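You operate a simulated robot arm through the tools that you are given. There is no shell and no other tool.

You are at the controls of a simulated robot arm. One attempt, no reset.

TASK
Release the red stop, open the air and press the black-grip tray.
Fine: twist the grey collar under the stop; the tray lies in the orange-guard press; one full stroke with the guard down, and leave it down; settings, light and the other trays stay.

It is judged by the outcome, as a careful person would: the job done as asked, and still so three seconds after it is handed in. It fails if anything else is knocked over, pushed out of place, dropped, spilled or broken.

THE ROBOT
A 7-joint arm with a fingered hand, fixed in place. Base frame: the origin is on the floor under the middle of its stand, x ahead of it, y to its left, z up. Units: cm, rad, N and s.
With the tool pointing down near the work surface it reaches from about 20 to 80 cm from the base axis. Its first joint turns from -2.897 to 2.897 rad. Payload 4.9 kg.
Tool frame: the origin (TCP) lies between the finger pads and is the grasp point; the fingertips stand 3.2 cm ahead of it; z points along the fingers, y is the line along which they close. The gripper opens to 19.2 cm; its body begins 8.9 cm behind the TCP. The gripper is a hand of 3 fingers: y runs from the thumb to the fingers, the wrist lies at [0, 0, -26.7] in the tool frame, and closing takes about 1.5 s.
Orientation is that of the tool frame in the base frame, as a unit quaternion [w, x, y, z]. With the fingers straight down and closing along the base's y, the tool's x points along the base's -x, its y along +y and its z along -z.

THE INTERFACE
- The arm moves only by the tool arm_command. Its argument "series" is a list that holds one entry, the list of rows, each a list of 7 numbers: the shift along the tool's x, y, z in mm, then the turn, a rotation vector about the tool's x, y, z in rad, then the gripper command, from -1 (fully open) to 1 (shut), values between in proportion. In form: [[[tx, ty, tz, wx, wy, wz, hand], ...]]. A call has 1 to 20 rows; each row shifts and turns the commanded pose from where the row before left it, along the tool's axes as they then stand. Each row takes 0.2 s and may step no farther than 5 cm and 0.15 rad from the row before; otherwise, or with a gripper value out of range, the whole call is refused. Where a pose cannot be reached the arm comes as near as it can. A force on the tool above 40 N (or 10 N above the force at the start of the call, whichever is more), or a blocked arm, ends the call early, and 0.2 s more pass. Each finger travels about 15.3 cm/s and halts on what it meets, pressing with about 23 N; the grip force reading is that of the motor and also rises with nothing between the fingers. The clock runs only during rows and for 0.2 s after the last one: add rows that do not move to give the fingers time. It gives the time, the measured TCP pose, the force on the tool (base axes), the opening and the grip force at its end, in the units of the frame above (readings bear some noise), with the torque about the TCP (base axes, N m) and any sound that the robot's microphone picked up.
- Cameras (640 x 400 px; columns grow to the right, rows downward): "scene" is fixed at [4.9, -50.07, 147.33]; the picture's right is [0.97, -0.24, 0.00], its down [-0.11, -0.46, -0.88] and it looks along [0.21, 0.85, -0.48] (base axes); focal length 214 px, centre (320, 200). "wrist" rides on the gripper at [8, -4.6, -11.3] in the tool frame; the picture's right is [0.50, 0.87, 0.00], its down [-0.67, 0.39, -0.63] and it looks along [-0.55, 0.32, 0.77] (tool axes); focal length 226 px, centre (320, 200).
- capture(camera): a new picture of that camera. No time passes.
- set_grasp(shape): the hand has 3 fingers and takes this shape, open, in about a second: jaw (thumb against the fingers, like two jaws); tri (thumb and two fingers); tip (a fingertip pinch); poke (one finger out to press); point (the index stretched); flat (the hand flat); cup (the hand cupped); fist (a fist). The gripper value then closes the fingers along that shape, each until it touches; the sizes above hold for jaw. It gives what a move gives, with no picture.
- measure_at(camera, pixels): for up to 12 pixels [column, row] of the newest picture of that camera ("zoom" is the newest enlarged one), the place [x, y, z] in the base frame of the surface seen there, good to about 0.3 cm. No time passes.
- enlarge(camera, box): a new picture of the part [left, top, right, bottom] of that camera's present view, enlarged. No time passes.
- close_job(): hands the job in; it is judged then, once.

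Unless the task says otherwise, let go and move clear before handing in.

The tools are called after ">>>" by a JSON object that holds its "fn" and its "kwargs". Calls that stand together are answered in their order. arm_command: Moves the arm, as the interface text tells. Its arguments: {"type":"object","properties":{"series":{"type":"array","items":{"type":"array","items":{"type":"array","items":{"type":"number"}}}}},"required":["series"]} The other tools are called the same way: set_grasp (shape) gives the hand a shape; capture (camera) takes a picture; measure_at (camera, pixels) gives the place of the surface under pixels of a picture; enlarge (camera, box) takes an enlarged picture of a part of a camera's view; close_job () hands the job in.

At the start:

```text
t: 0.0
position: [37.77, -3.14, 139.42]
ee_rot: [0.0, 0.001, 1.0, 0.0]
contact_force: [-0.5, -0.6, -0.4]
ft_torque: [0.03, 0.01, -0.01]
finger_gap: 19.17
grasp_force: 0.1
shape: jaw
```

scene: 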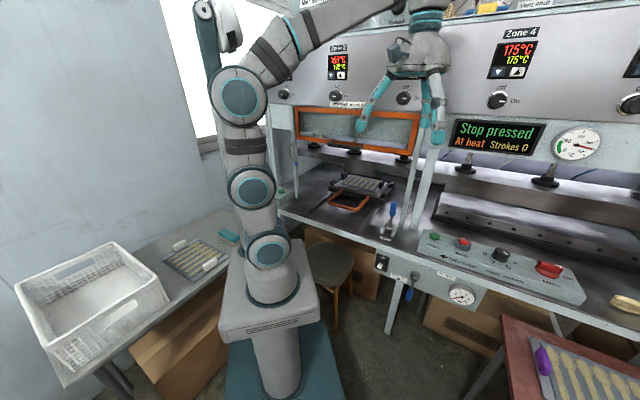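
wrist: 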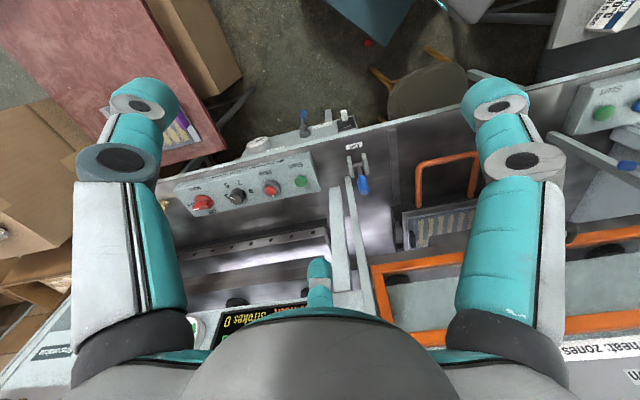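

The scene shows a press bench: a control box with green/red/black/red controls around (430-560, 240-275), an orange guard near (355,130), and a display reading "Stop pressed". I'll enlarge key areas before moving.

>>> {"fn": "enlarge", "kwargs": {"camera": "scene", "box": [400, 210, 600, 335]}}

>>> {"fn": "enlarge", "kwargs": {"camera": "scene", "box": [270, 80, 470, 205]}}

>>> {"fn": "enlarge", "kwargs": {"camera": "scene", "box": [280, 150, 480, 275]}}

>>> {"fn": "enlarge", "kwargs": {"camera": "wrist", "box": [160, 100, 400, 250]}}

```text
3.20 times, centred on (500, 272) of scene
```

zoom: 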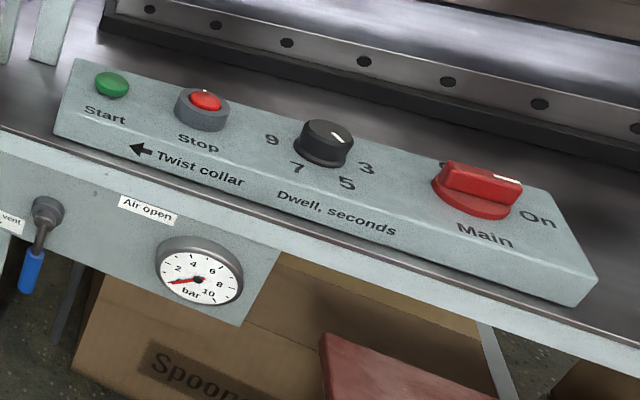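

```text
3.20 times, centred on (370, 142) of scene
```

zoom: 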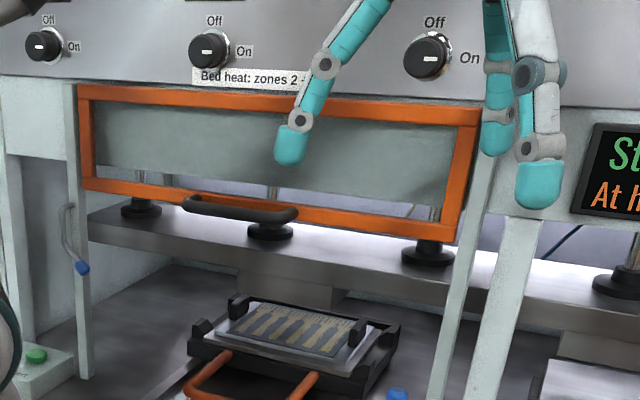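

```text
3.20 times, centred on (380, 212) of scene
```

zoom: 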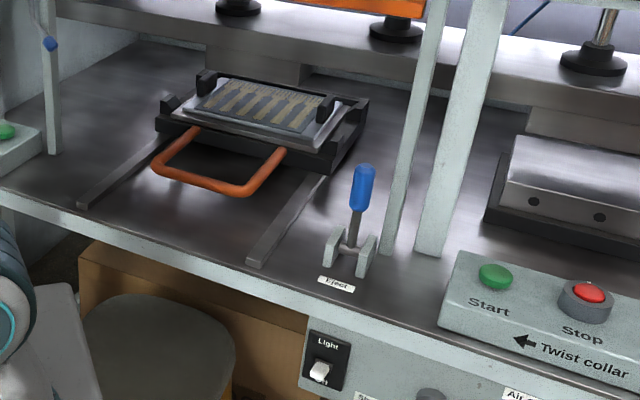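

```text
2.67 times, centred on (280, 175) of wrist
```

zoom: 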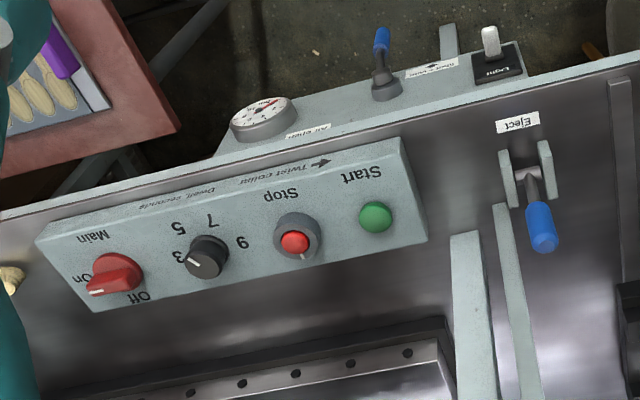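

The zooms show the stop with a grey collar (arrow left = twist), the air valve with a blue lever at (30,260 in zoom 1), and a tray on a carriage with orange handle. I'll zoom further to read labels and state, and measure.

>>> {"fn": "enlarge", "kwargs": {"camera": "scene", "box": [365, 225, 485, 310]}}

>>> {"fn": "enlarge", "kwargs": {"camera": "scene", "box": [310, 160, 410, 222]}}

>>> {"fn": "enlarge", "kwargs": {"camera": "scene", "box": [440, 100, 640, 225]}}

>>> {"fn": "enlarge", "kwargs": {"camera": "scene", "box": [150, 210, 310, 310]}}

>>> {"fn": "enlarge", "kwargs": {"camera": "scene", "box": [400, 0, 640, 100]}}

>>> {"fn": "enlarge", "kwargs": {"camera": "scene", "box": [500, 280, 640, 400]}}

>>> {"fn": "enlarge", "kwargs": {"camera": "wrist", "box": [380, 100, 640, 260]}}

```text
4.71 times, centred on (425, 268) of scene
```

zoom: 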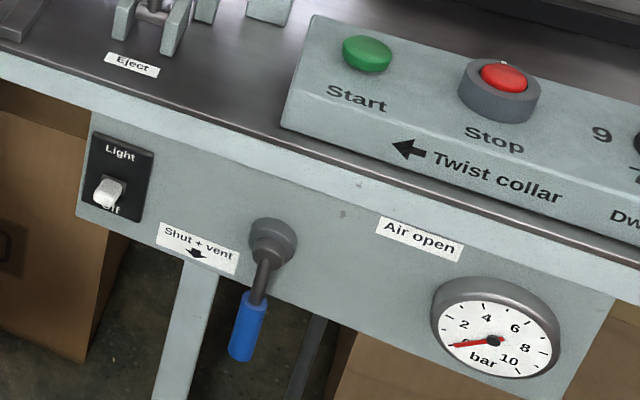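

```text
6.40 times, centred on (360, 191) of scene
```

zoom: 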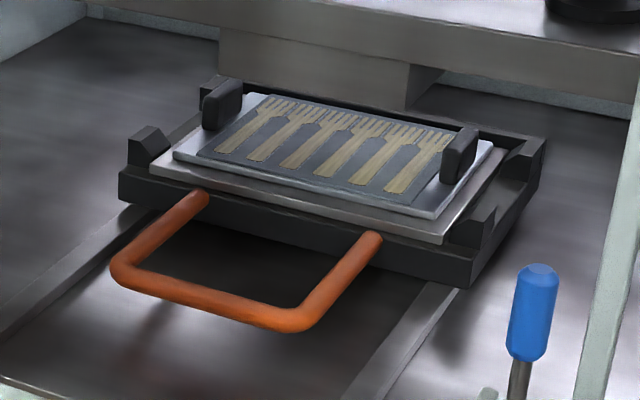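

```text
3.20 times, centred on (540, 162) of scene
```

zoom: 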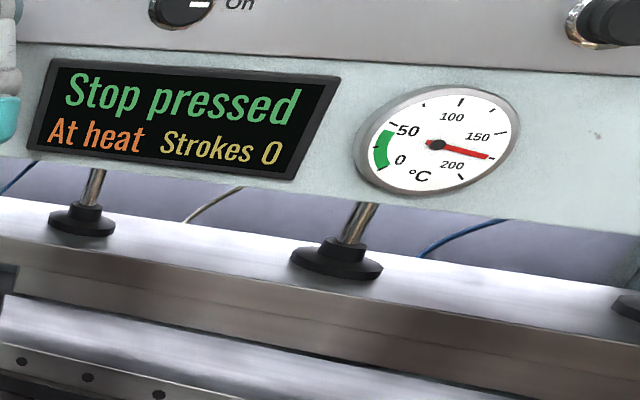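

```text
4.00 times, centred on (230, 260) of scene
```

zoom: 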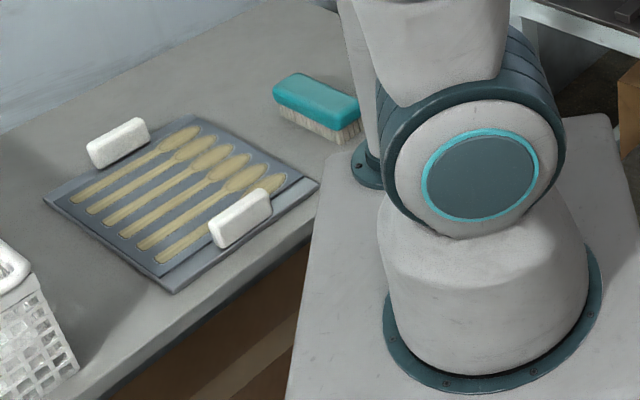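

```text
2.67 times, centred on (520, 50) of scene
```

zoom: 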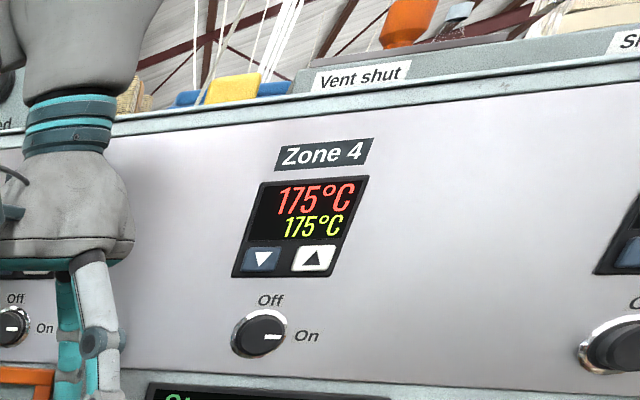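

```text
3.33 times, centred on (570, 340) of scene
```

zoom: 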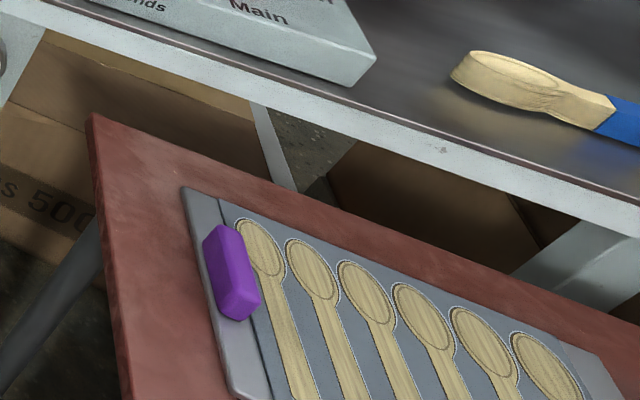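

```text
2.46 times, centred on (510, 180) of wrist
```

zoom: 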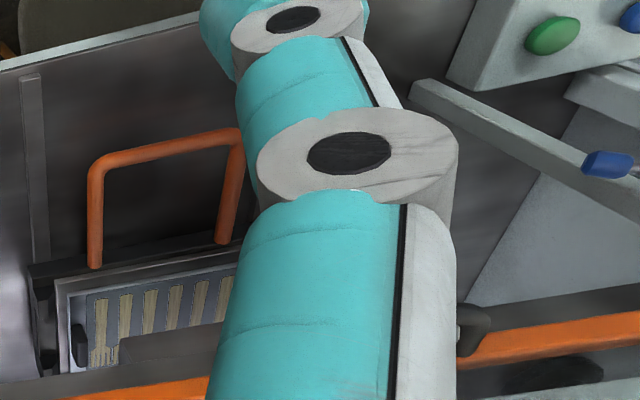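

The tray with two black clips sits on a sliding carriage with an orange bar; I need geometry to see whether it is under the platen. I'll measure points on the scene picture.

>>> {"fn": "measure_at", "kwargs": {"camera": "scene", "pixels": [[330, 192], [342, 176], [380, 203], [395, 182], [345, 210], [328, 200], [366, 203], [310, 215], [365, 225], [330, 154], [400, 165], [370, 160]]}}

>>> {"fn": "measure_at", "kwargs": {"camera": "scene", "pixels": [[295, 110], [420, 118], [297, 137], [412, 153], [345, 147], [330, 144], [360, 148], [392, 209], [388, 228], [291, 165], [280, 190], [286, 192]]}}

>>> {"fn": "measure_at", "kwargs": {"camera": "scene", "pixels": [[434, 236], [464, 241], [464, 248], [503, 253], [549, 268], [415, 276], [413, 284], [409, 295], [460, 297], [382, 262], [390, 238], [450, 268]]}}

```text
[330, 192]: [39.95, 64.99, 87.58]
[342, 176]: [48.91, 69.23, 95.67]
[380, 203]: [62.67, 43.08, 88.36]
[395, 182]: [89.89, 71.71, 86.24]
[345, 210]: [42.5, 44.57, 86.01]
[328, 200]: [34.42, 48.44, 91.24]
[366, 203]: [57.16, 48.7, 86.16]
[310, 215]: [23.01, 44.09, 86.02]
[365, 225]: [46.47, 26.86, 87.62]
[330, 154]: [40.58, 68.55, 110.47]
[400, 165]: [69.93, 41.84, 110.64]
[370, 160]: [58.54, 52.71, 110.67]
```

```text
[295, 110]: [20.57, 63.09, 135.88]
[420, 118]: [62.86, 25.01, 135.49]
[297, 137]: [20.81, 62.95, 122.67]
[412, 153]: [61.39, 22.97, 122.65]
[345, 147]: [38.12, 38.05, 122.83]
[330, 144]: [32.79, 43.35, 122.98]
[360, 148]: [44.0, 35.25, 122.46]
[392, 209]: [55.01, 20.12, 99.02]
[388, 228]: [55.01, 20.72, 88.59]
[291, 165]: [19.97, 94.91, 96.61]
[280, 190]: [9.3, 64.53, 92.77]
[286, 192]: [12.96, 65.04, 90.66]
```

```text
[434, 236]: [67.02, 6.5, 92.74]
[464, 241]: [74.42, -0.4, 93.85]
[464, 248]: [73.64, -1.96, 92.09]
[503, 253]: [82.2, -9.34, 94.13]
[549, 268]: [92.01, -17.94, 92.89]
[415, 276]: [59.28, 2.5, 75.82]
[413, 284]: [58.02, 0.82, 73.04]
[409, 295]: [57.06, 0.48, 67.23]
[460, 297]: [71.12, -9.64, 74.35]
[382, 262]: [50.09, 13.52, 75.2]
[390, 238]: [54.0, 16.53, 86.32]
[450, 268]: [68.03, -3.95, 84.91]
```

The press frame is at ~45° in the base frame (guard plane at x+y≈84). I'll take zooms of tray/carriage and measure more closely to check whether it is under the platen.

>>> {"fn": "enlarge", "kwargs": {"camera": "scene", "box": [310, 160, 410, 222]}}

>>> {"fn": "measure_at", "kwargs": {"camera": "zoom", "pixels": [[120, 195], [470, 280], [540, 150], [220, 100], [460, 155], [265, 95], [175, 155], [435, 212], [490, 145], [130, 275], [300, 320], [370, 245]]}}

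>>> {"fn": "measure_at", "kwargs": {"camera": "zoom", "pixels": [[205, 195], [145, 140], [480, 225], [525, 155], [5, 325], [350, 395], [410, 80], [380, 50], [230, 40], [640, 60], [535, 280], [520, 380]]}}

```text
6.40 times, centred on (360, 191) of scene
```

zoom: 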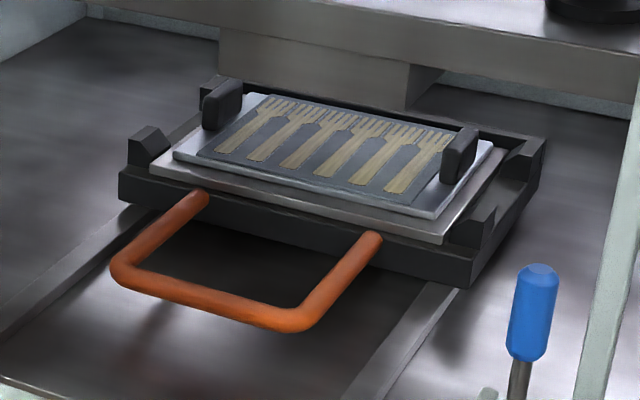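

```text
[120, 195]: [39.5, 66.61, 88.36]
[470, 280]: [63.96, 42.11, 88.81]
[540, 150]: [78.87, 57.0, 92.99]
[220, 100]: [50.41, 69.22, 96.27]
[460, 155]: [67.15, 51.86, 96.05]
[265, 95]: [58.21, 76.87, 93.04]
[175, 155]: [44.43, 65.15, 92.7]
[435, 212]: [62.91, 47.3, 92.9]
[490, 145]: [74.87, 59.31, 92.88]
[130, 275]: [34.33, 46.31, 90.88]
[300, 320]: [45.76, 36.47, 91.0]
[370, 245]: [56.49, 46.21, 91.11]
```

```text
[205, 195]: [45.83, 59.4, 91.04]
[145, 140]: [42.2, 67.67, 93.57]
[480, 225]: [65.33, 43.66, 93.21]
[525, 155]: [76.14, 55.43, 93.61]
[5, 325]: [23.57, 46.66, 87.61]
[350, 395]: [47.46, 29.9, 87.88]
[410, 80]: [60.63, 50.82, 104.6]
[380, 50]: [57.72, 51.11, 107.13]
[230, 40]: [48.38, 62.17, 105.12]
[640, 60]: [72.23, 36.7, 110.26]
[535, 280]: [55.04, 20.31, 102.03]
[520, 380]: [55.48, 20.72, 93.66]
```

The tray spans roughly b=77.7–95 (depth along (0.707,0.707)) and the ram block's front is at 78.5; I'll check the platen's centre and guard details to confirm alignment.

>>> {"fn": "enlarge", "kwargs": {"camera": "scene", "box": [280, 95, 440, 195]}}

>>> {"fn": "measure_at", "kwargs": {"camera": "zoom", "pixels": [[300, 225], [110, 200], [497, 255], [10, 190], [15, 215], [400, 300], [190, 270], [300, 265], [560, 270], [610, 240], [45, 200], [50, 290]]}}

>>> {"fn": "measure_at", "kwargs": {"camera": "zoom", "pixels": [[100, 60], [535, 85], [60, 110], [100, 150], [505, 220], [310, 190], [205, 175], [270, 185], [330, 195], [215, 170], [520, 150], [80, 60]]}}

```text
4.00 times, centred on (360, 145) of scene
```

zoom: 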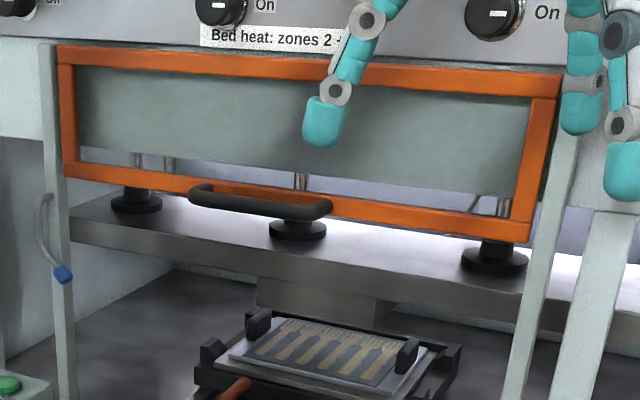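

```text
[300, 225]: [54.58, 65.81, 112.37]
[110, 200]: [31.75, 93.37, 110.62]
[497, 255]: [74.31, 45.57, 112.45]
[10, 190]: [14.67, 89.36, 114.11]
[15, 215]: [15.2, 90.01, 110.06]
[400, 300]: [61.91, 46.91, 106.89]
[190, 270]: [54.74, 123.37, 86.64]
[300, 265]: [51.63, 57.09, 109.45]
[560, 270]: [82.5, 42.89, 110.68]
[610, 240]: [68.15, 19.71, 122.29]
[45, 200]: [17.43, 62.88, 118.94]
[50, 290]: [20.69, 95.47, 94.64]
```

```text
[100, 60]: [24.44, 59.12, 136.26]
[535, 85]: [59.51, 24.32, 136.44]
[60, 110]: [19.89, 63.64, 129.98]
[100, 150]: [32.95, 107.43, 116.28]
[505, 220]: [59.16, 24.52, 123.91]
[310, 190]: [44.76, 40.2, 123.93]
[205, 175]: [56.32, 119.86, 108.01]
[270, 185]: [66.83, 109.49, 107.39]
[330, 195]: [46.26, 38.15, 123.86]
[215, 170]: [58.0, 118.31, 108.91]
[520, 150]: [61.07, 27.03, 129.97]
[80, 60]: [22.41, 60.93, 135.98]
```

The tray centre (a≈-1.8) aligns with the ram block, so it seems in place. There's a hooked rod with blue tip on the left post near scene (292,155); I'll zoom there and at the guard's sides.

>>> {"fn": "enlarge", "kwargs": {"camera": "scene", "box": [270, 95, 334, 135]}}

>>> {"fn": "enlarge", "kwargs": {"camera": "scene", "box": [270, 135, 334, 205]}}

>>> {"fn": "enlarge", "kwargs": {"camera": "scene", "box": [390, 100, 450, 240]}}

>>> {"fn": "enlarge", "kwargs": {"camera": "scene", "box": [270, 50, 400, 130]}}

```text
10.00 times, centred on (302, 115) of scene
```

zoom: 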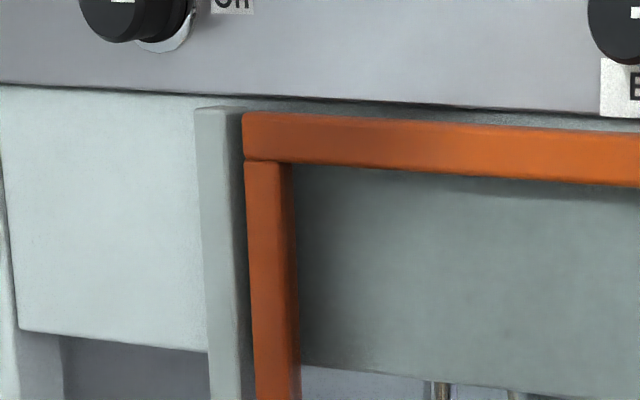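

```text
5.71 times, centred on (302, 170) of scene
```

zoom: 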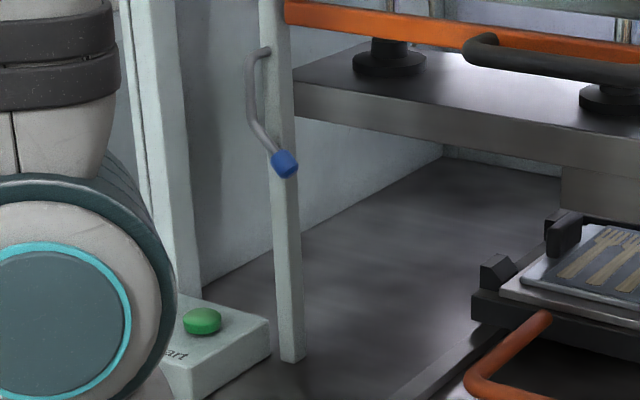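

```text
2.86 times, centred on (420, 170) of scene
```

zoom: 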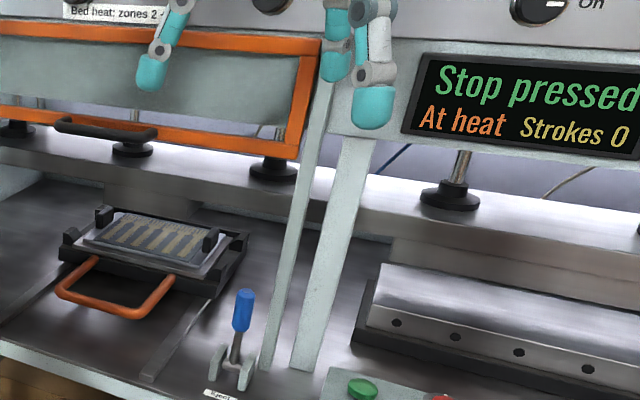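

```text
4.92 times, centred on (335, 90) of scene
```

zoom: 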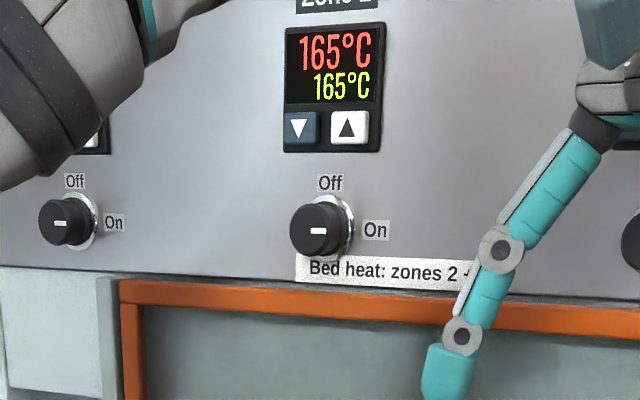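

A crank with a blue tip hangs at the left post and there is another "Start" box left. I'll zoom in from the wrist camera on these and measure the crank.

>>> {"fn": "enlarge", "kwargs": {"camera": "wrist", "box": [560, 80, 640, 200]}}

>>> {"fn": "enlarge", "kwargs": {"camera": "scene", "box": [265, 170, 325, 215]}}

>>> {"fn": "enlarge", "kwargs": {"camera": "scene", "box": [270, 135, 334, 175]}}

>>> {"fn": "measure_at", "kwargs": {"camera": "zoom", "pixels": [[228, 90], [205, 120], [215, 210], [255, 280], [240, 100], [260, 250], [240, 50], [247, 200], [290, 30], [470, 80], [420, 78], [500, 120]]}}

```text
3.33 times, centred on (600, 140) of wrist
```

zoom: 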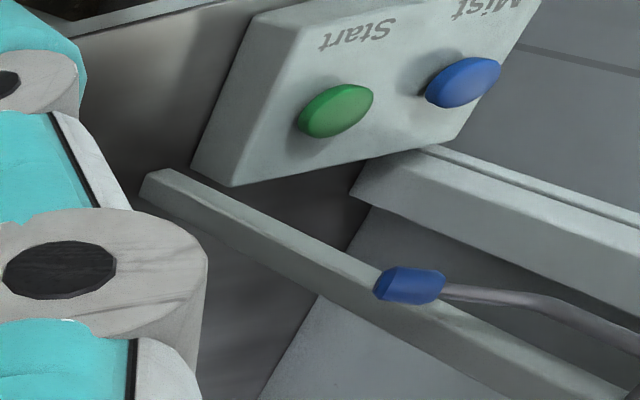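

```text
8.89 times, centred on (295, 192) of scene
```

zoom: 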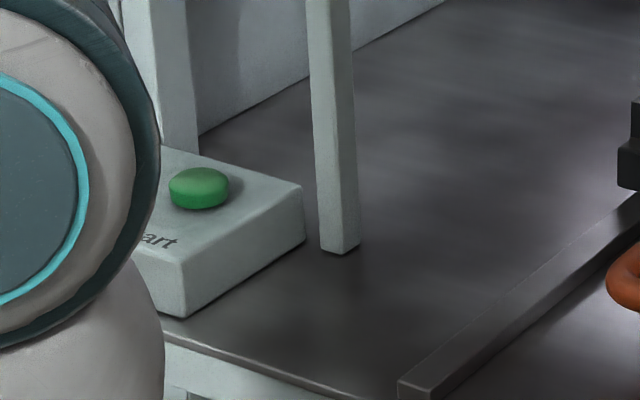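

```text
10.00 times, centred on (302, 155) of scene
```

zoom: 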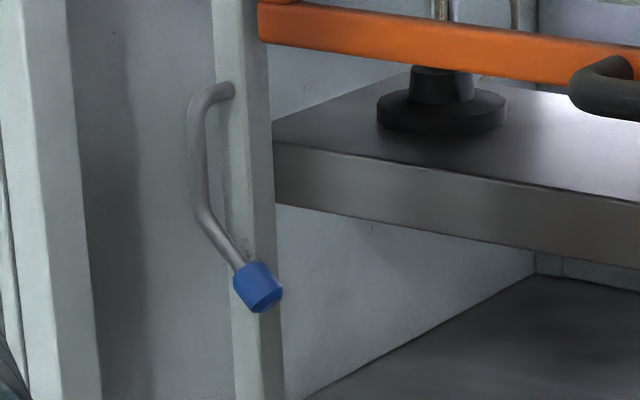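

```text
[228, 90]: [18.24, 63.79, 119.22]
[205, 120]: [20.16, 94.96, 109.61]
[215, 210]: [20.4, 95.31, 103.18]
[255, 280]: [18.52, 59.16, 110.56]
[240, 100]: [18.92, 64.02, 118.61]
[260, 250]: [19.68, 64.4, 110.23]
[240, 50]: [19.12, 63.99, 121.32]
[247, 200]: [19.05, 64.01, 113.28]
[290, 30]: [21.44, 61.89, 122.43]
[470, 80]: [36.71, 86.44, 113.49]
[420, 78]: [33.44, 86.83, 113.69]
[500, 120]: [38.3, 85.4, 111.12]
```

The left box has Start and Mist (nozzle on left post), so that's unrelated spray. Now I'll measure the right control box plane, collar and buttons precisely with a zoom.

>>> {"fn": "enlarge", "kwargs": {"camera": "scene", "box": [420, 222, 530, 291]}}

>>> {"fn": "measure_at", "kwargs": {"camera": "zoom", "pixels": [[57, 55], [30, 135], [160, 60], [240, 170], [345, 100], [620, 150], [330, 200], [130, 130], [560, 230], [82, 78], [260, 90], [440, 110]]}}

>>> {"fn": "measure_at", "kwargs": {"camera": "zoom", "pixels": [[218, 85], [260, 65], [300, 100], [262, 118], [240, 68], [280, 70], [262, 72], [222, 100], [258, 130], [295, 120], [258, 106], [275, 50]]}}

```text
5.80 times, centred on (475, 256) of scene
```

zoom: 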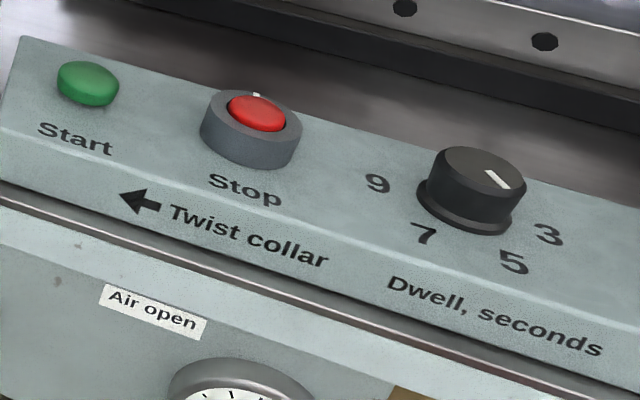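

```text
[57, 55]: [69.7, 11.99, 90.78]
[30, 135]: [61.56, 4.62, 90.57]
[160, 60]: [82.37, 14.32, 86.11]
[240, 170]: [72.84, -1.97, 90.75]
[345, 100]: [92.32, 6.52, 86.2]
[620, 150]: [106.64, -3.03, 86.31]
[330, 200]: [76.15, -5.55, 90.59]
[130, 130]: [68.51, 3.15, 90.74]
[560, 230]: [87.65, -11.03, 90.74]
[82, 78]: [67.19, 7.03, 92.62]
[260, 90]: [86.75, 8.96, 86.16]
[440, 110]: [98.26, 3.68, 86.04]
```

```text
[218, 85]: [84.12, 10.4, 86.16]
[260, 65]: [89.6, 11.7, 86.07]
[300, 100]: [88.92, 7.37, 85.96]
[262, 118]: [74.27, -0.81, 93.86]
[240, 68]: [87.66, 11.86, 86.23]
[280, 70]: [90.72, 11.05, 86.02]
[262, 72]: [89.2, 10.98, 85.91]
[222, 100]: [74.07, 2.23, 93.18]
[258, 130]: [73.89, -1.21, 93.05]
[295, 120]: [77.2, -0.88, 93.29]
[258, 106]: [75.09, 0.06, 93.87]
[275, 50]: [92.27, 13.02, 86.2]
```

The box top is flat at z≈90.7, collar centre ≈(74.5,-0.3), top z≈93.2, radius ≈3.4. Now I'll measure the fingertips in the scene image to understand the hand's layout.

>>> {"fn": "measure_at", "kwargs": {"camera": "scene", "pixels": [[361, 128], [366, 110], [425, 124], [426, 105], [439, 138], [438, 115], [378, 80], [440, 80], [426, 90], [415, 45], [430, 20], [400, 60]]}}

>>> {"fn": "enlarge", "kwargs": {"camera": "scene", "box": [345, 0, 465, 150]}}

```text
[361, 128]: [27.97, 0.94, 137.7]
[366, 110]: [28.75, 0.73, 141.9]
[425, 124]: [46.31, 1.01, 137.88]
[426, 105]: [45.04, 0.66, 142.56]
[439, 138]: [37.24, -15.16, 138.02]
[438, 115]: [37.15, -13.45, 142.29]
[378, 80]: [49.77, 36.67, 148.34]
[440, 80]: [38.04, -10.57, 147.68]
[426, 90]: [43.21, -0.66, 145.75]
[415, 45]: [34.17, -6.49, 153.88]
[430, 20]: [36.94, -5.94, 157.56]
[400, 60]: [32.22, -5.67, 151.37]
```

```text
2.67 times, centred on (405, 75) of scene
```

zoom: 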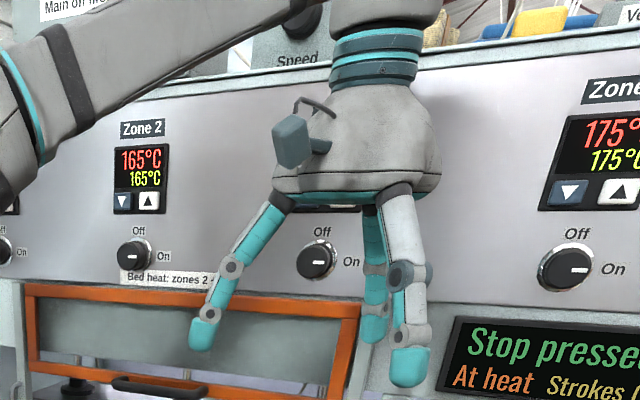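

Fingertips lie at about (-9.5,+4), (+9,+4), (0,-12) relative to the TCP in base axes — a three-finger spread. I'll partly close the hand in free air to learn where the tips go.

>>> {"fn": "arm_command", "kwargs": {"series": [[[0, 0, 0, 0, 0, 0, 0.0], [0, 0, 0, 0, 0, 0, 0.0], [0, 0, 0, 0, 0, 0, 0.0], [0, 0, 0, 0, 0, 0, 0.0], [0, 0, 0, 0, 0, 0, 0.0]]]}}

>>> {"fn": "capture", "kwargs": {"camera": "wrist"}}

>>> {"fn": "enlarge", "kwargs": {"camera": "scene", "box": [345, 0, 465, 150]}}

```text
t: 1.2
position: [37.9, -3.13, 139.5]
ee_rot: [0.001, 0.001, 1.0, 0.0]
contact_force: [-1.1, 0.0, -0.7]
ft_torque: [0.0, -0.02, -0.01]
finger_gap: 9.66
grasp_force: 0.1
shape: jaw
```

```text
taken
```

wrist: 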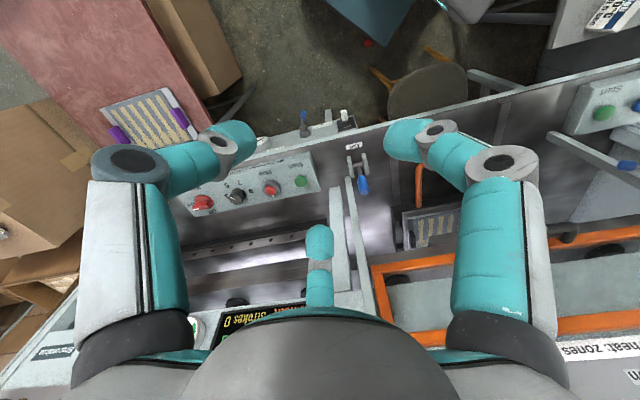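

```text
2.67 times, centred on (405, 75) of scene
```

zoom: 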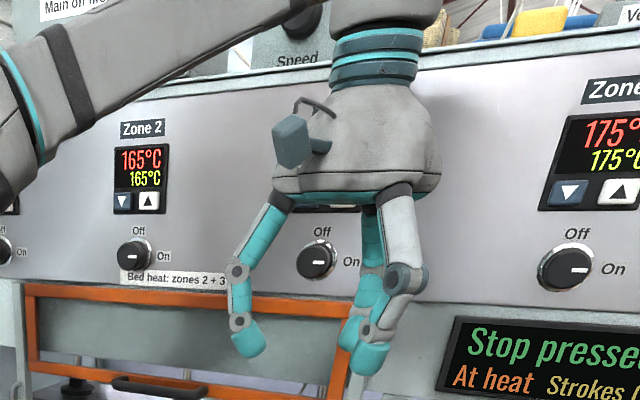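

The fingers curl inward in their own planes. I'll measure the tips now from both views.

>>> {"fn": "measure_at", "kwargs": {"camera": "zoom", "pixels": [[250, 345], [240, 325], [375, 360], [355, 350], [350, 320], [370, 330], [365, 372], [252, 358]]}}

>>> {"fn": "measure_at", "kwargs": {"camera": "wrist", "pixels": [[235, 138], [250, 135], [400, 130], [390, 130], [320, 240], [320, 228], [205, 165], [450, 165]]}}

```text
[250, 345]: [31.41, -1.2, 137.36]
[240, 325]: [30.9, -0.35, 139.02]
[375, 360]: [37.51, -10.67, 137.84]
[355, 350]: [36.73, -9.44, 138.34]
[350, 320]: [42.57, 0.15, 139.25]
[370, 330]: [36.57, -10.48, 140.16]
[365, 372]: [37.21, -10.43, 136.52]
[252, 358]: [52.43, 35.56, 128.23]
```

```text
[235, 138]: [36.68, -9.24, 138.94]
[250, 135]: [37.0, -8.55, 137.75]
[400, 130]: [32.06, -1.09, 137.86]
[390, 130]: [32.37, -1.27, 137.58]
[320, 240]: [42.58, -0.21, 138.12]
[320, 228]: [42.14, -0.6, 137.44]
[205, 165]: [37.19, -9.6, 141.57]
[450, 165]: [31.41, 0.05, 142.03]
```

At gap 9.7 the tips sit ~5.5 cm around the TCP, lowest point about 3 cm ahead, so it's a centric three-finger grip, good for the collar. I'll check the overhanging panel's clearance and the area near the valve before moving.

>>> {"fn": "capture", "kwargs": {"camera": "scene"}}

>>> {"fn": "measure_at", "kwargs": {"camera": "scene", "pixels": [[460, 130], [450, 155], [530, 150], [580, 165], [480, 90], [560, 100], [470, 60], [440, 180], [424, 205], [498, 100], [545, 180], [465, 168]]}}

>>> {"fn": "measure_at", "kwargs": {"camera": "wrist", "pixels": [[302, 120], [308, 135], [268, 190], [300, 183], [236, 196], [340, 118], [300, 150], [362, 185], [352, 165], [265, 140], [330, 155], [350, 145]]}}

```text
taken
```

scene: 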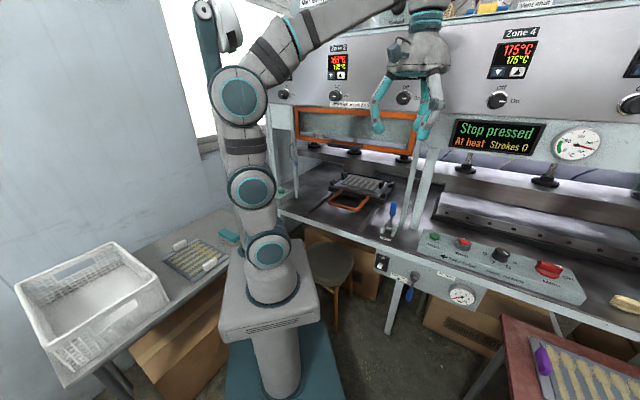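

```text
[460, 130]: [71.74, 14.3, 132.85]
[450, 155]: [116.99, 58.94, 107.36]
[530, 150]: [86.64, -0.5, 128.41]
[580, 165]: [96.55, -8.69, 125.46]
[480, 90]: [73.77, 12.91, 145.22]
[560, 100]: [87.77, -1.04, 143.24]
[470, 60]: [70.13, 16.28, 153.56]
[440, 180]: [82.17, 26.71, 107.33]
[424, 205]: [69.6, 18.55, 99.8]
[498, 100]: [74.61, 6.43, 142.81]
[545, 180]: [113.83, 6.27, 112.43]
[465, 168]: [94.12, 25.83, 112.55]
```

```text
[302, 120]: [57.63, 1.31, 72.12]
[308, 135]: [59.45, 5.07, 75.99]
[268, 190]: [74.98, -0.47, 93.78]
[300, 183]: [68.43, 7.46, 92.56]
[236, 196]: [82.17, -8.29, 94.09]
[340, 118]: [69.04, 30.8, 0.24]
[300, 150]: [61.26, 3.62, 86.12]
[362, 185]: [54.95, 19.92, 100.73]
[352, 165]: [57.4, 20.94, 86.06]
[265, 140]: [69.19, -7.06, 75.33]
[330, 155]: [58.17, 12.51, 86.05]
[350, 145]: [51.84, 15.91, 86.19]
```

Readings: overhead panel front is at b≈60.9 (knobs out to 57.3 at z≈143), so I must go down first at x≈38 in front of the bench, then move forward low over the control box. Descending now.

>>> {"fn": "arm_command", "kwargs": {"series": [[[0, 0, 38, 0, 0, 0, 0.0], [0, 0, 38, 0, 0, 0, 0.0], [0, 0, 38, 0, 0, 0, 0.0], [0, 0, 38, 0, 0, 0, 0.0], [0, 0, 38, 0, 0, 0, 0.0], [0, 0, 38, 0, 0, 0, 0.0], [0, 0, 38, 0, 0, 0, 0.0], [0, 0, 38, 0, 0, 0, 0.0], [0, 0, 38, 0, 0, 0, 0.0], [0, 0, 30, 0, 0, 0, 0.0]]]}}

>>> {"fn": "capture", "kwargs": {"camera": "scene"}}

>>> {"fn": "capture", "kwargs": {"camera": "wrist"}}

```text
t: 3.4
position: [37.94, -3.09, 102.32]
ee_rot: [0.001, 0.0, 1.0, 0.0]
contact_force: [0.0, 0.1, 0.3]
ft_torque: [-0.02, -0.01, -0.02]
finger_gap: 9.66
grasp_force: 0.0
shape: jaw
```

```text
taken
```

scene: 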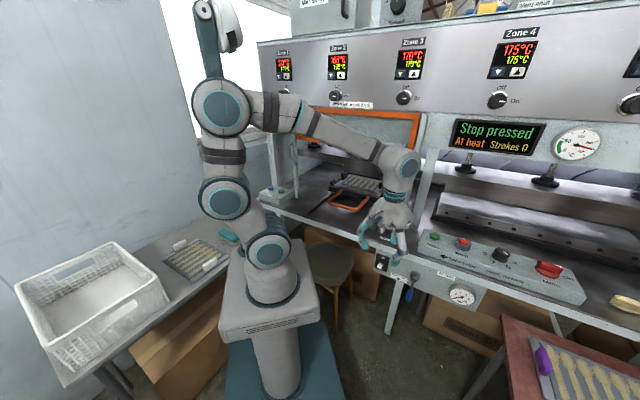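

```text
taken
```

wrist: 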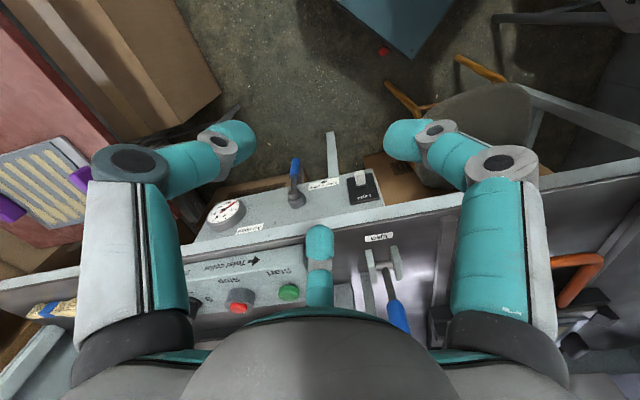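

The wrist image shows the hand in front of the bench; the forearm runs from elbow (235,110) to wrist (400,165). I'll measure arm points to ensure clearance to the guard.

>>> {"fn": "measure_at", "kwargs": {"camera": "scene", "pixels": [[222, 107], [280, 112], [330, 130], [360, 145], [410, 165], [395, 185], [228, 198], [267, 250], [225, 30], [390, 210]]}}

```text
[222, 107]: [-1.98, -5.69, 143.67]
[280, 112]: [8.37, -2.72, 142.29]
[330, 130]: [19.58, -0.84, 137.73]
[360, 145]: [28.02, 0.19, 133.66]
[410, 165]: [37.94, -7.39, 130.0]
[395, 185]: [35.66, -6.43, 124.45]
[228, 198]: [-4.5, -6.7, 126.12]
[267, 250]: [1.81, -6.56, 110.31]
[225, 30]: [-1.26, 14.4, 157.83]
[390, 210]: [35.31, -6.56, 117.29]
```

The arm is planar (y≈0) so moving forward at TCP z≈101 is clear of guard and levers. Moving to above the Stop at (74.5,-0.3), then yaw 15° CCW so fingers straddle between Start and Dwell.

>>> {"fn": "arm_command", "kwargs": {"series": [[[-36.6, 2.8, 1, 0, 0, 0, 0.0], [-36.6, 2.8, 1, 0, 0, 0, 0.0], [-36.6, 2.8, 1, 0, 0, 0, 0.0], [-36.6, 2.8, 1, 0, 0, 0, 0.0], [-36.6, 2.8, 1, 0, 0, 0, 0.0], [-36.6, 2.8, 1, 0, 0, 0, 0.0], [-36.6, 2.8, 1, 0, 0, 0, 0.0], [-36.6, 2.8, 1, 0, 0, 0, 0.0]]]}}

>>> {"fn": "capture", "kwargs": {"camera": "scene"}}

>>> {"fn": "capture", "kwargs": {"camera": "wrist"}}

```text
t: 5.2
position: [67.11, -0.74, 101.7]
ee_rot: [0.001, 0.0, 1.0, 0.0]
contact_force: [0.6, 0.7, 0.5]
ft_torque: [-0.02, 0.04, -0.01]
finger_gap: 9.64
grasp_force: 0.2
shape: jaw
```

```text
taken
```

scene: 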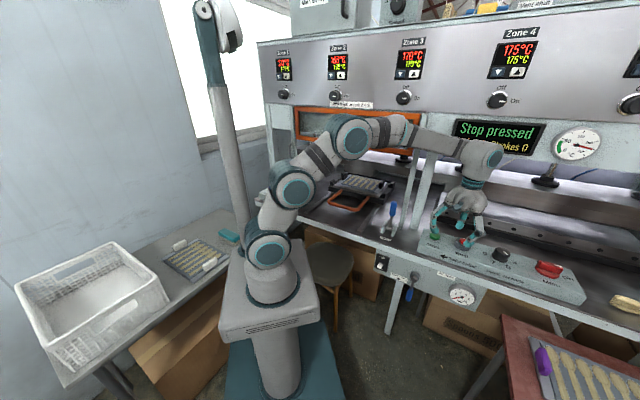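

```text
taken
```

wrist: 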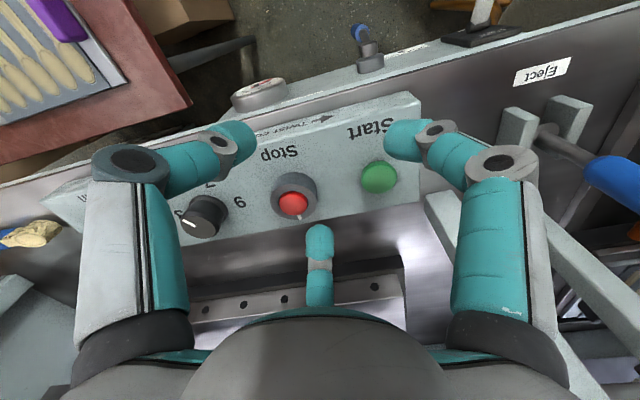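

The hand is at (67.1,-0.7,101.7); the Stop dome is at wrist (293,203). I'll measure the collar from here for precision.

>>> {"fn": "enlarge", "kwargs": {"camera": "wrist", "box": [230, 140, 430, 265]}}

>>> {"fn": "measure_at", "kwargs": {"camera": "wrist", "pixels": [[293, 203], [275, 192], [316, 188], [294, 178], [299, 217], [278, 208], [312, 208], [380, 178], [320, 235], [210, 215], [260, 215], [340, 190]]}}

>>> {"fn": "measure_at", "kwargs": {"camera": "zoom", "pixels": [[200, 200], [145, 170], [272, 150], [205, 110], [212, 250], [150, 210], [265, 205], [175, 125], [245, 120], [205, 235], [285, 180], [140, 190]]}}

```text
3.20 times, centred on (330, 202) of wrist
```

zoom: 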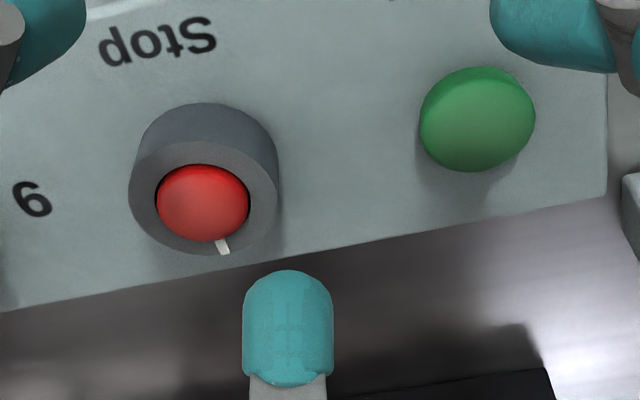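

```text
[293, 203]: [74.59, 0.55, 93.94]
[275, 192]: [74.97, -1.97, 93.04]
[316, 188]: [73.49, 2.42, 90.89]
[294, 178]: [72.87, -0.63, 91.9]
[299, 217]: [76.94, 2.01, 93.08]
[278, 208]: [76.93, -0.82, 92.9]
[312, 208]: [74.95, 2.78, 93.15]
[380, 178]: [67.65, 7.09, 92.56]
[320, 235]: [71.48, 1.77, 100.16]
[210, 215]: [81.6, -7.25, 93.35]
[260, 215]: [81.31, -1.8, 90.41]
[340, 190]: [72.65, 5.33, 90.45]
```

```text
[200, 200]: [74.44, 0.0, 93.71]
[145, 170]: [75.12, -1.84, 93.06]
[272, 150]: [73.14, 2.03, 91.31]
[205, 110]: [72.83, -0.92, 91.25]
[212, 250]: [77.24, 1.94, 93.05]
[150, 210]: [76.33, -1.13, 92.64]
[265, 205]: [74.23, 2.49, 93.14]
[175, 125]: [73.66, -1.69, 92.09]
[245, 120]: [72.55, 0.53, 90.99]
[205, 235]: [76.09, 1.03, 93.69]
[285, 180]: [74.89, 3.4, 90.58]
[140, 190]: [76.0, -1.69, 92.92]
```

From the wrist view the collar centre computes to about (75.1,0.3), ring radius ≈2.7, with its white mark at the rear. Moving over it and yawing 15°.

>>> {"fn": "arm_command", "kwargs": {"series": [[[-27, 3.5, 0, 0, 0, 0, 0.0], [-27, 3.5, 0, 0, 0, 0, 0.0], [-26, 3.4, 0, 0, 0, 0, 0.0], [0, 0, 0, 0, 0, -0.13, 0.0], [0, 0, 0, 0, 0, -0.13, 0.0], [0, 0, 0, 0, 0, 0, 0.0]]]}}

>>> {"fn": "capture", "kwargs": {"camera": "wrist"}}

>>> {"fn": "capture", "kwargs": {"camera": "scene"}}

```text
t: 6.6
position: [75.11, 0.14, 101.48]
ee_rot: [0.0, -0.13, 0.991, 0.0]
contact_force: [-0.2, -0.2, 0.8]
ft_torque: [0.02, -0.02, -0.01]
finger_gap: 9.67
grasp_force: 0.0
shape: jaw
```

```text
taken
```

wrist: 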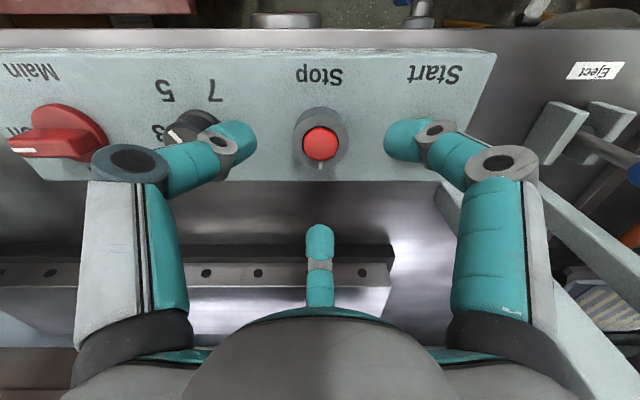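

```text
taken
```

scene: 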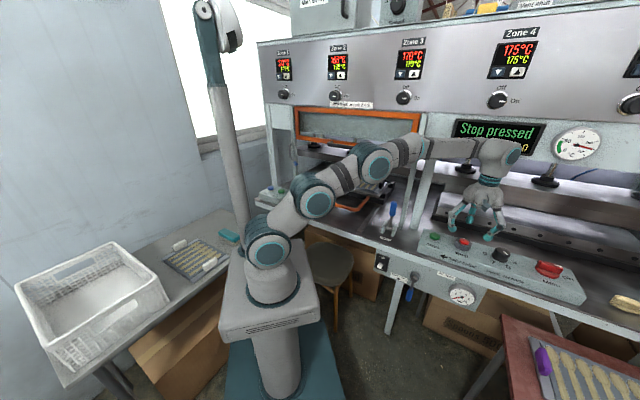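

The collar ring appears at about wrist (320,143), exactly the projected tool axis. I'll zoom to confirm centring and finger clearance to the Start and Dwell.

>>> {"fn": "enlarge", "kwargs": {"camera": "wrist", "box": [220, 80, 420, 205]}}

>>> {"fn": "measure_at", "kwargs": {"camera": "zoom", "pixels": [[320, 200], [240, 195], [400, 195], [320, 265], [320, 160], [90, 190], [540, 190], [310, 245], [60, 150], [470, 60], [560, 130], [255, 160]]}}

```text
3.20 times, centred on (320, 142) of wrist
```

zoom: 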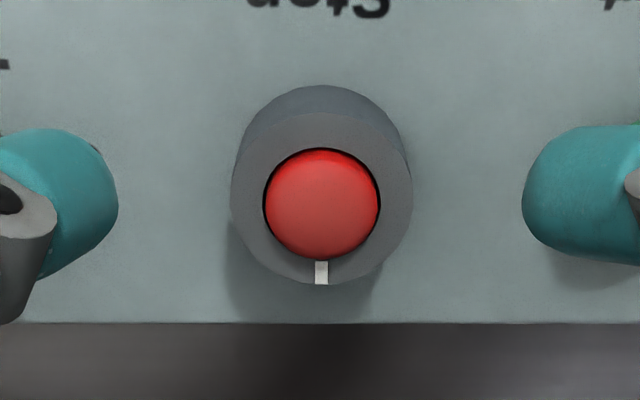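

```text
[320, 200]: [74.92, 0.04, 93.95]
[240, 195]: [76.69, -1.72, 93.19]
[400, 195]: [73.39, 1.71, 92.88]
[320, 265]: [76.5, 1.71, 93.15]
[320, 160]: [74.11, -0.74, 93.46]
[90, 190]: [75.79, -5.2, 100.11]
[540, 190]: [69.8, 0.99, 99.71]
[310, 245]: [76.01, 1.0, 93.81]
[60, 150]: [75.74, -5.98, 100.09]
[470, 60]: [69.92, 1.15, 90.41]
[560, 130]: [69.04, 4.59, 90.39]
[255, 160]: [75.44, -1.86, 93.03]
```

The collar is well centred (centre ≈(75.06,0.05), radius ≈2.7). I'll test-close to about the collar's size in the air to see how far the fingertips extend downward.

>>> {"fn": "arm_command", "kwargs": {"series": [[[0, 0, 0, 0, 0, 0, 0.4], [0, 0, 0, 0, 0, 0, 0.4], [0, 0, 0, 0, 0, 0, 0.4]]]}}

>>> {"fn": "enlarge", "kwargs": {"camera": "wrist", "box": [220, 80, 420, 260]}}

>>> {"fn": "enlarge", "kwargs": {"camera": "scene", "box": [430, 180, 530, 260]}}

```text
t: 7.4
position: [75.18, 0.07, 101.49]
ee_rot: [0.0, -0.13, 0.992, 0.0]
contact_force: [0.7, 0.0, 0.7]
ft_torque: [0.01, -0.01, 0.0]
finger_gap: 5.79
grasp_force: 0.0
shape: jaw
```

```text
2.22 times, centred on (320, 170) of wrist
```

zoom: 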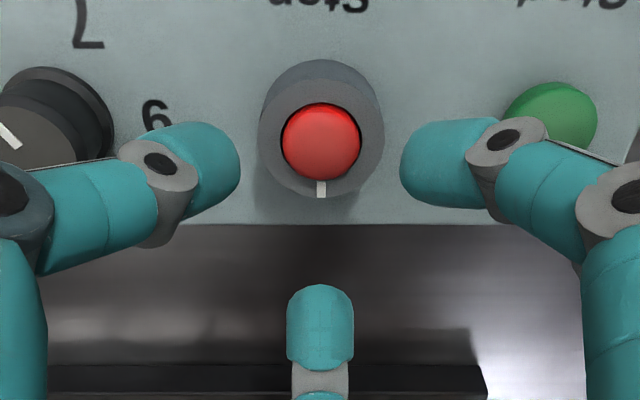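

```text
5.00 times, centred on (480, 220) of scene
```

zoom: 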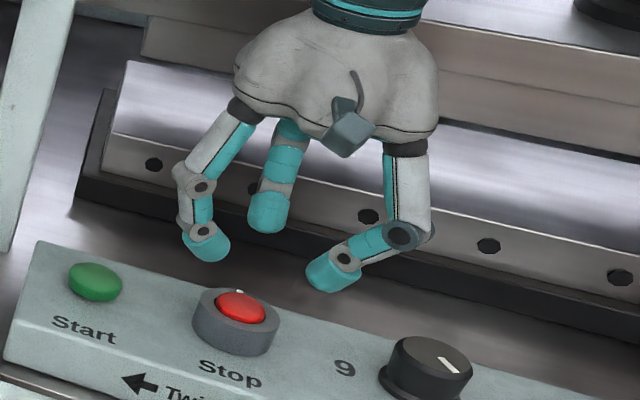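

I'll measure fingertip positions at this 5.8 cm gap in the scene zoom.

>>> {"fn": "measure_at", "kwargs": {"camera": "zoom", "pixels": [[210, 245], [205, 257], [222, 245], [268, 215], [268, 229], [335, 275], [325, 287], [345, 280], [315, 275], [195, 240]]}}

>>> {"fn": "capture", "kwargs": {"camera": "wrist"}}

>>> {"fn": "measure_at", "kwargs": {"camera": "wrist", "pixels": [[282, 155], [276, 150], [358, 152], [368, 152], [320, 230], [320, 217], [327, 225], [283, 162], [359, 160], [320, 210]]}}

```text
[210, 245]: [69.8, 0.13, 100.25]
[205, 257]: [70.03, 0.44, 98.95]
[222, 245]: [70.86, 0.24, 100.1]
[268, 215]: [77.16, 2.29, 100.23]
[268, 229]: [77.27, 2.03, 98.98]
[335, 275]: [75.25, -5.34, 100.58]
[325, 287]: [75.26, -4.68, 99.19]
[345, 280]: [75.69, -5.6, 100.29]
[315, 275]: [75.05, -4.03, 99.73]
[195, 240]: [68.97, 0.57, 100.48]
```

```text
taken
```

wrist: 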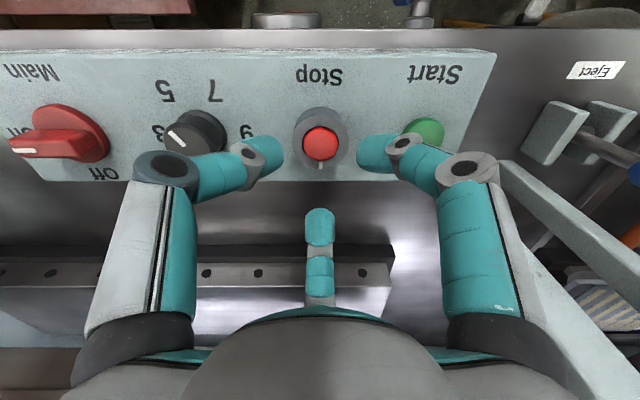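

```text
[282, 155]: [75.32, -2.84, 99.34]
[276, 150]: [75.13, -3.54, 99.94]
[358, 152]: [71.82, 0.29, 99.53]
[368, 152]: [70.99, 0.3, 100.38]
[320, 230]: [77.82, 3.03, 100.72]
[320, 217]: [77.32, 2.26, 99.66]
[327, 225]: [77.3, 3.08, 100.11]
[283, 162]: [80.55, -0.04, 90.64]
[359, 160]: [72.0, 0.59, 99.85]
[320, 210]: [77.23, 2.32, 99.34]
```

At gap 5.8 the tip inner radius is ≈3 with tips ≈2.9 below the TCP. I'll open to ~8.7, lower 7.2 cm so the tips straddle the collar just above the box face.

>>> {"fn": "arm_command", "kwargs": {"series": [[[0, 0, 0, 0, 0, 0, 0.1], [0, 0, 0, 0, 0, 0, 0.1], [0, 0, 18, 0, 0, 0, 0.1], [0, 0, 18, 0, 0, 0, 0.1], [0, 0, 18, 0, 0, 0, 0.1], [0, 0, 17, 0, 0, 0, 0.1], [0, 0, 0, 0, 0, 0, 0.1]]]}}

>>> {"fn": "capture", "kwargs": {"camera": "wrist"}}

>>> {"fn": "enlarge", "kwargs": {"camera": "scene", "box": [420, 170, 540, 270]}}

```text
t: 9.0
position: [75.09, 0.17, 94.37]
ee_rot: [0.0, -0.13, 0.992, 0.0]
contact_force: [0.1, 1.0, -0.4]
ft_torque: [0.03, -0.01, 0.0]
finger_gap: 8.61
grasp_force: 0.1
shape: jaw
```

```text
taken
```

wrist: 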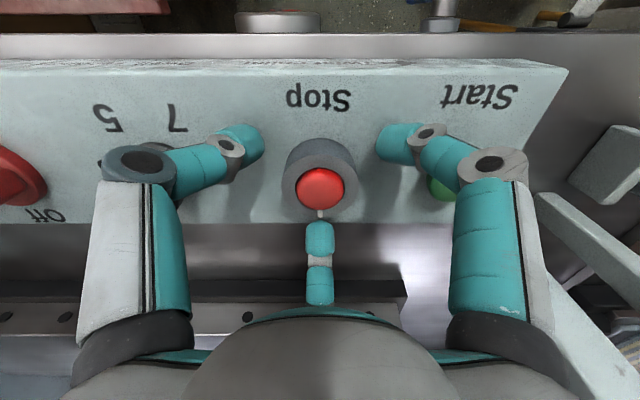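

```text
4.00 times, centred on (480, 220) of scene
```

zoom: 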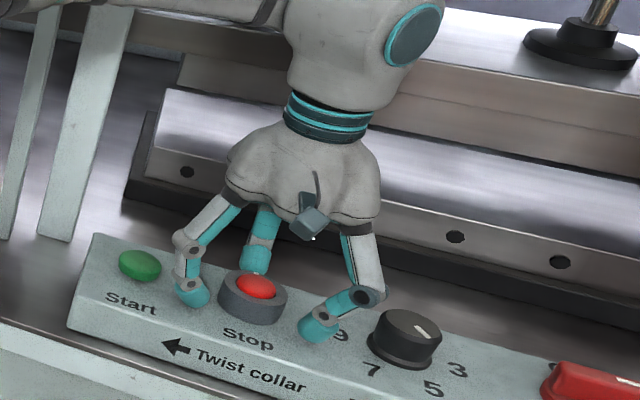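

The three fingertips straddle the collar with no contact. Closing gently on it.

>>> {"fn": "arm_command", "kwargs": {"series": [[[0, 0, 0, 0, 0, 0, 0.5], [0, 0, 0, 0, 0, 0, 0.8], [0, 0, 0, 0, 0, 0, 0.8], [0, 0, 0, 0, 0, 0, 0.8], [0, 0, 0, 0, 0, 0, 0.8]]]}}

>>> {"fn": "capture", "kwargs": {"camera": "wrist"}}

```text
t: 10.2
position: [75.1, 0.21, 94.39]
ee_rot: [0.0, -0.129, 0.992, 0.0]
contact_force: [2.3, 1.0, -3.8]
ft_torque: [0.01, -0.07, 0.02]
finger_gap: 4.67
grasp_force: 23.3
shape: jaw
```

```text
taken
```

wrist: 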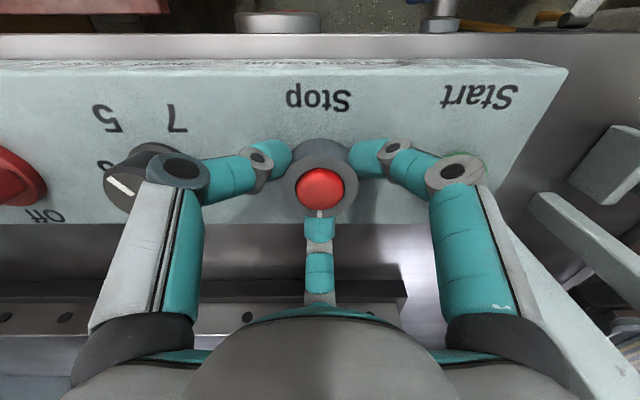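

Grip reads 23 N at gap 4.7 with the collar held. The arrow points left at the front edge, i.e. clockwise from above = +z in tool axes; twisting 0.6 rad and checking.

>>> {"fn": "arm_command", "kwargs": {"series": [[[0, 0, 0, 0, 0, 0.1, 0.8], [0, 0, 0, 0, 0, 0.1, 0.8], [0, 0, 0, 0, 0, 0.1, 0.8], [0, 0, 0, 0, 0, 0.1, 0.8], [0, 0, 0, 0, 0, 0.1, 0.8], [0, 0, 0, 0, 0, 0.1, 0.8], [0, 0, 0, 0, 0, 0, 0.8]]]}}

>>> {"fn": "capture", "kwargs": {"camera": "wrist"}}

>>> {"fn": "enlarge", "kwargs": {"camera": "scene", "box": [420, 90, 600, 270]}}

```text
t: 11.8
position: [75.07, 0.24, 94.39]
ee_rot: [-0.001, 0.17, 0.985, 0.0]
contact_force: [-6.4, 5.8, -3.2]
ft_torque: [0.12, 0.12, -0.25]
finger_gap: 4.6
grasp_force: 23.6
shape: jaw
```

```text
taken
```

wrist: 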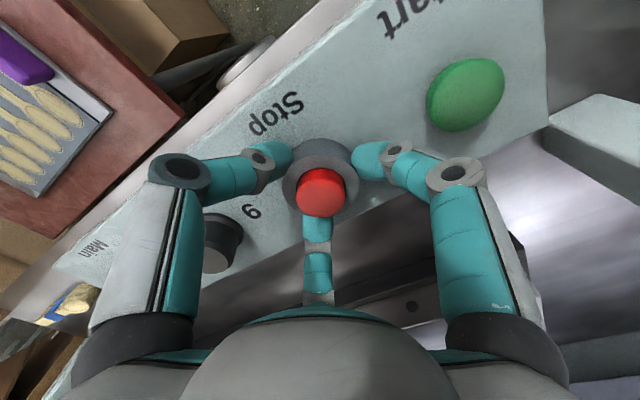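

```text
2.22 times, centred on (510, 180) of scene
```

zoom: 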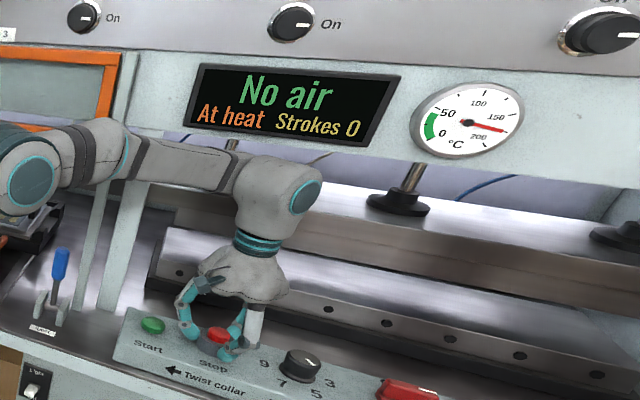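

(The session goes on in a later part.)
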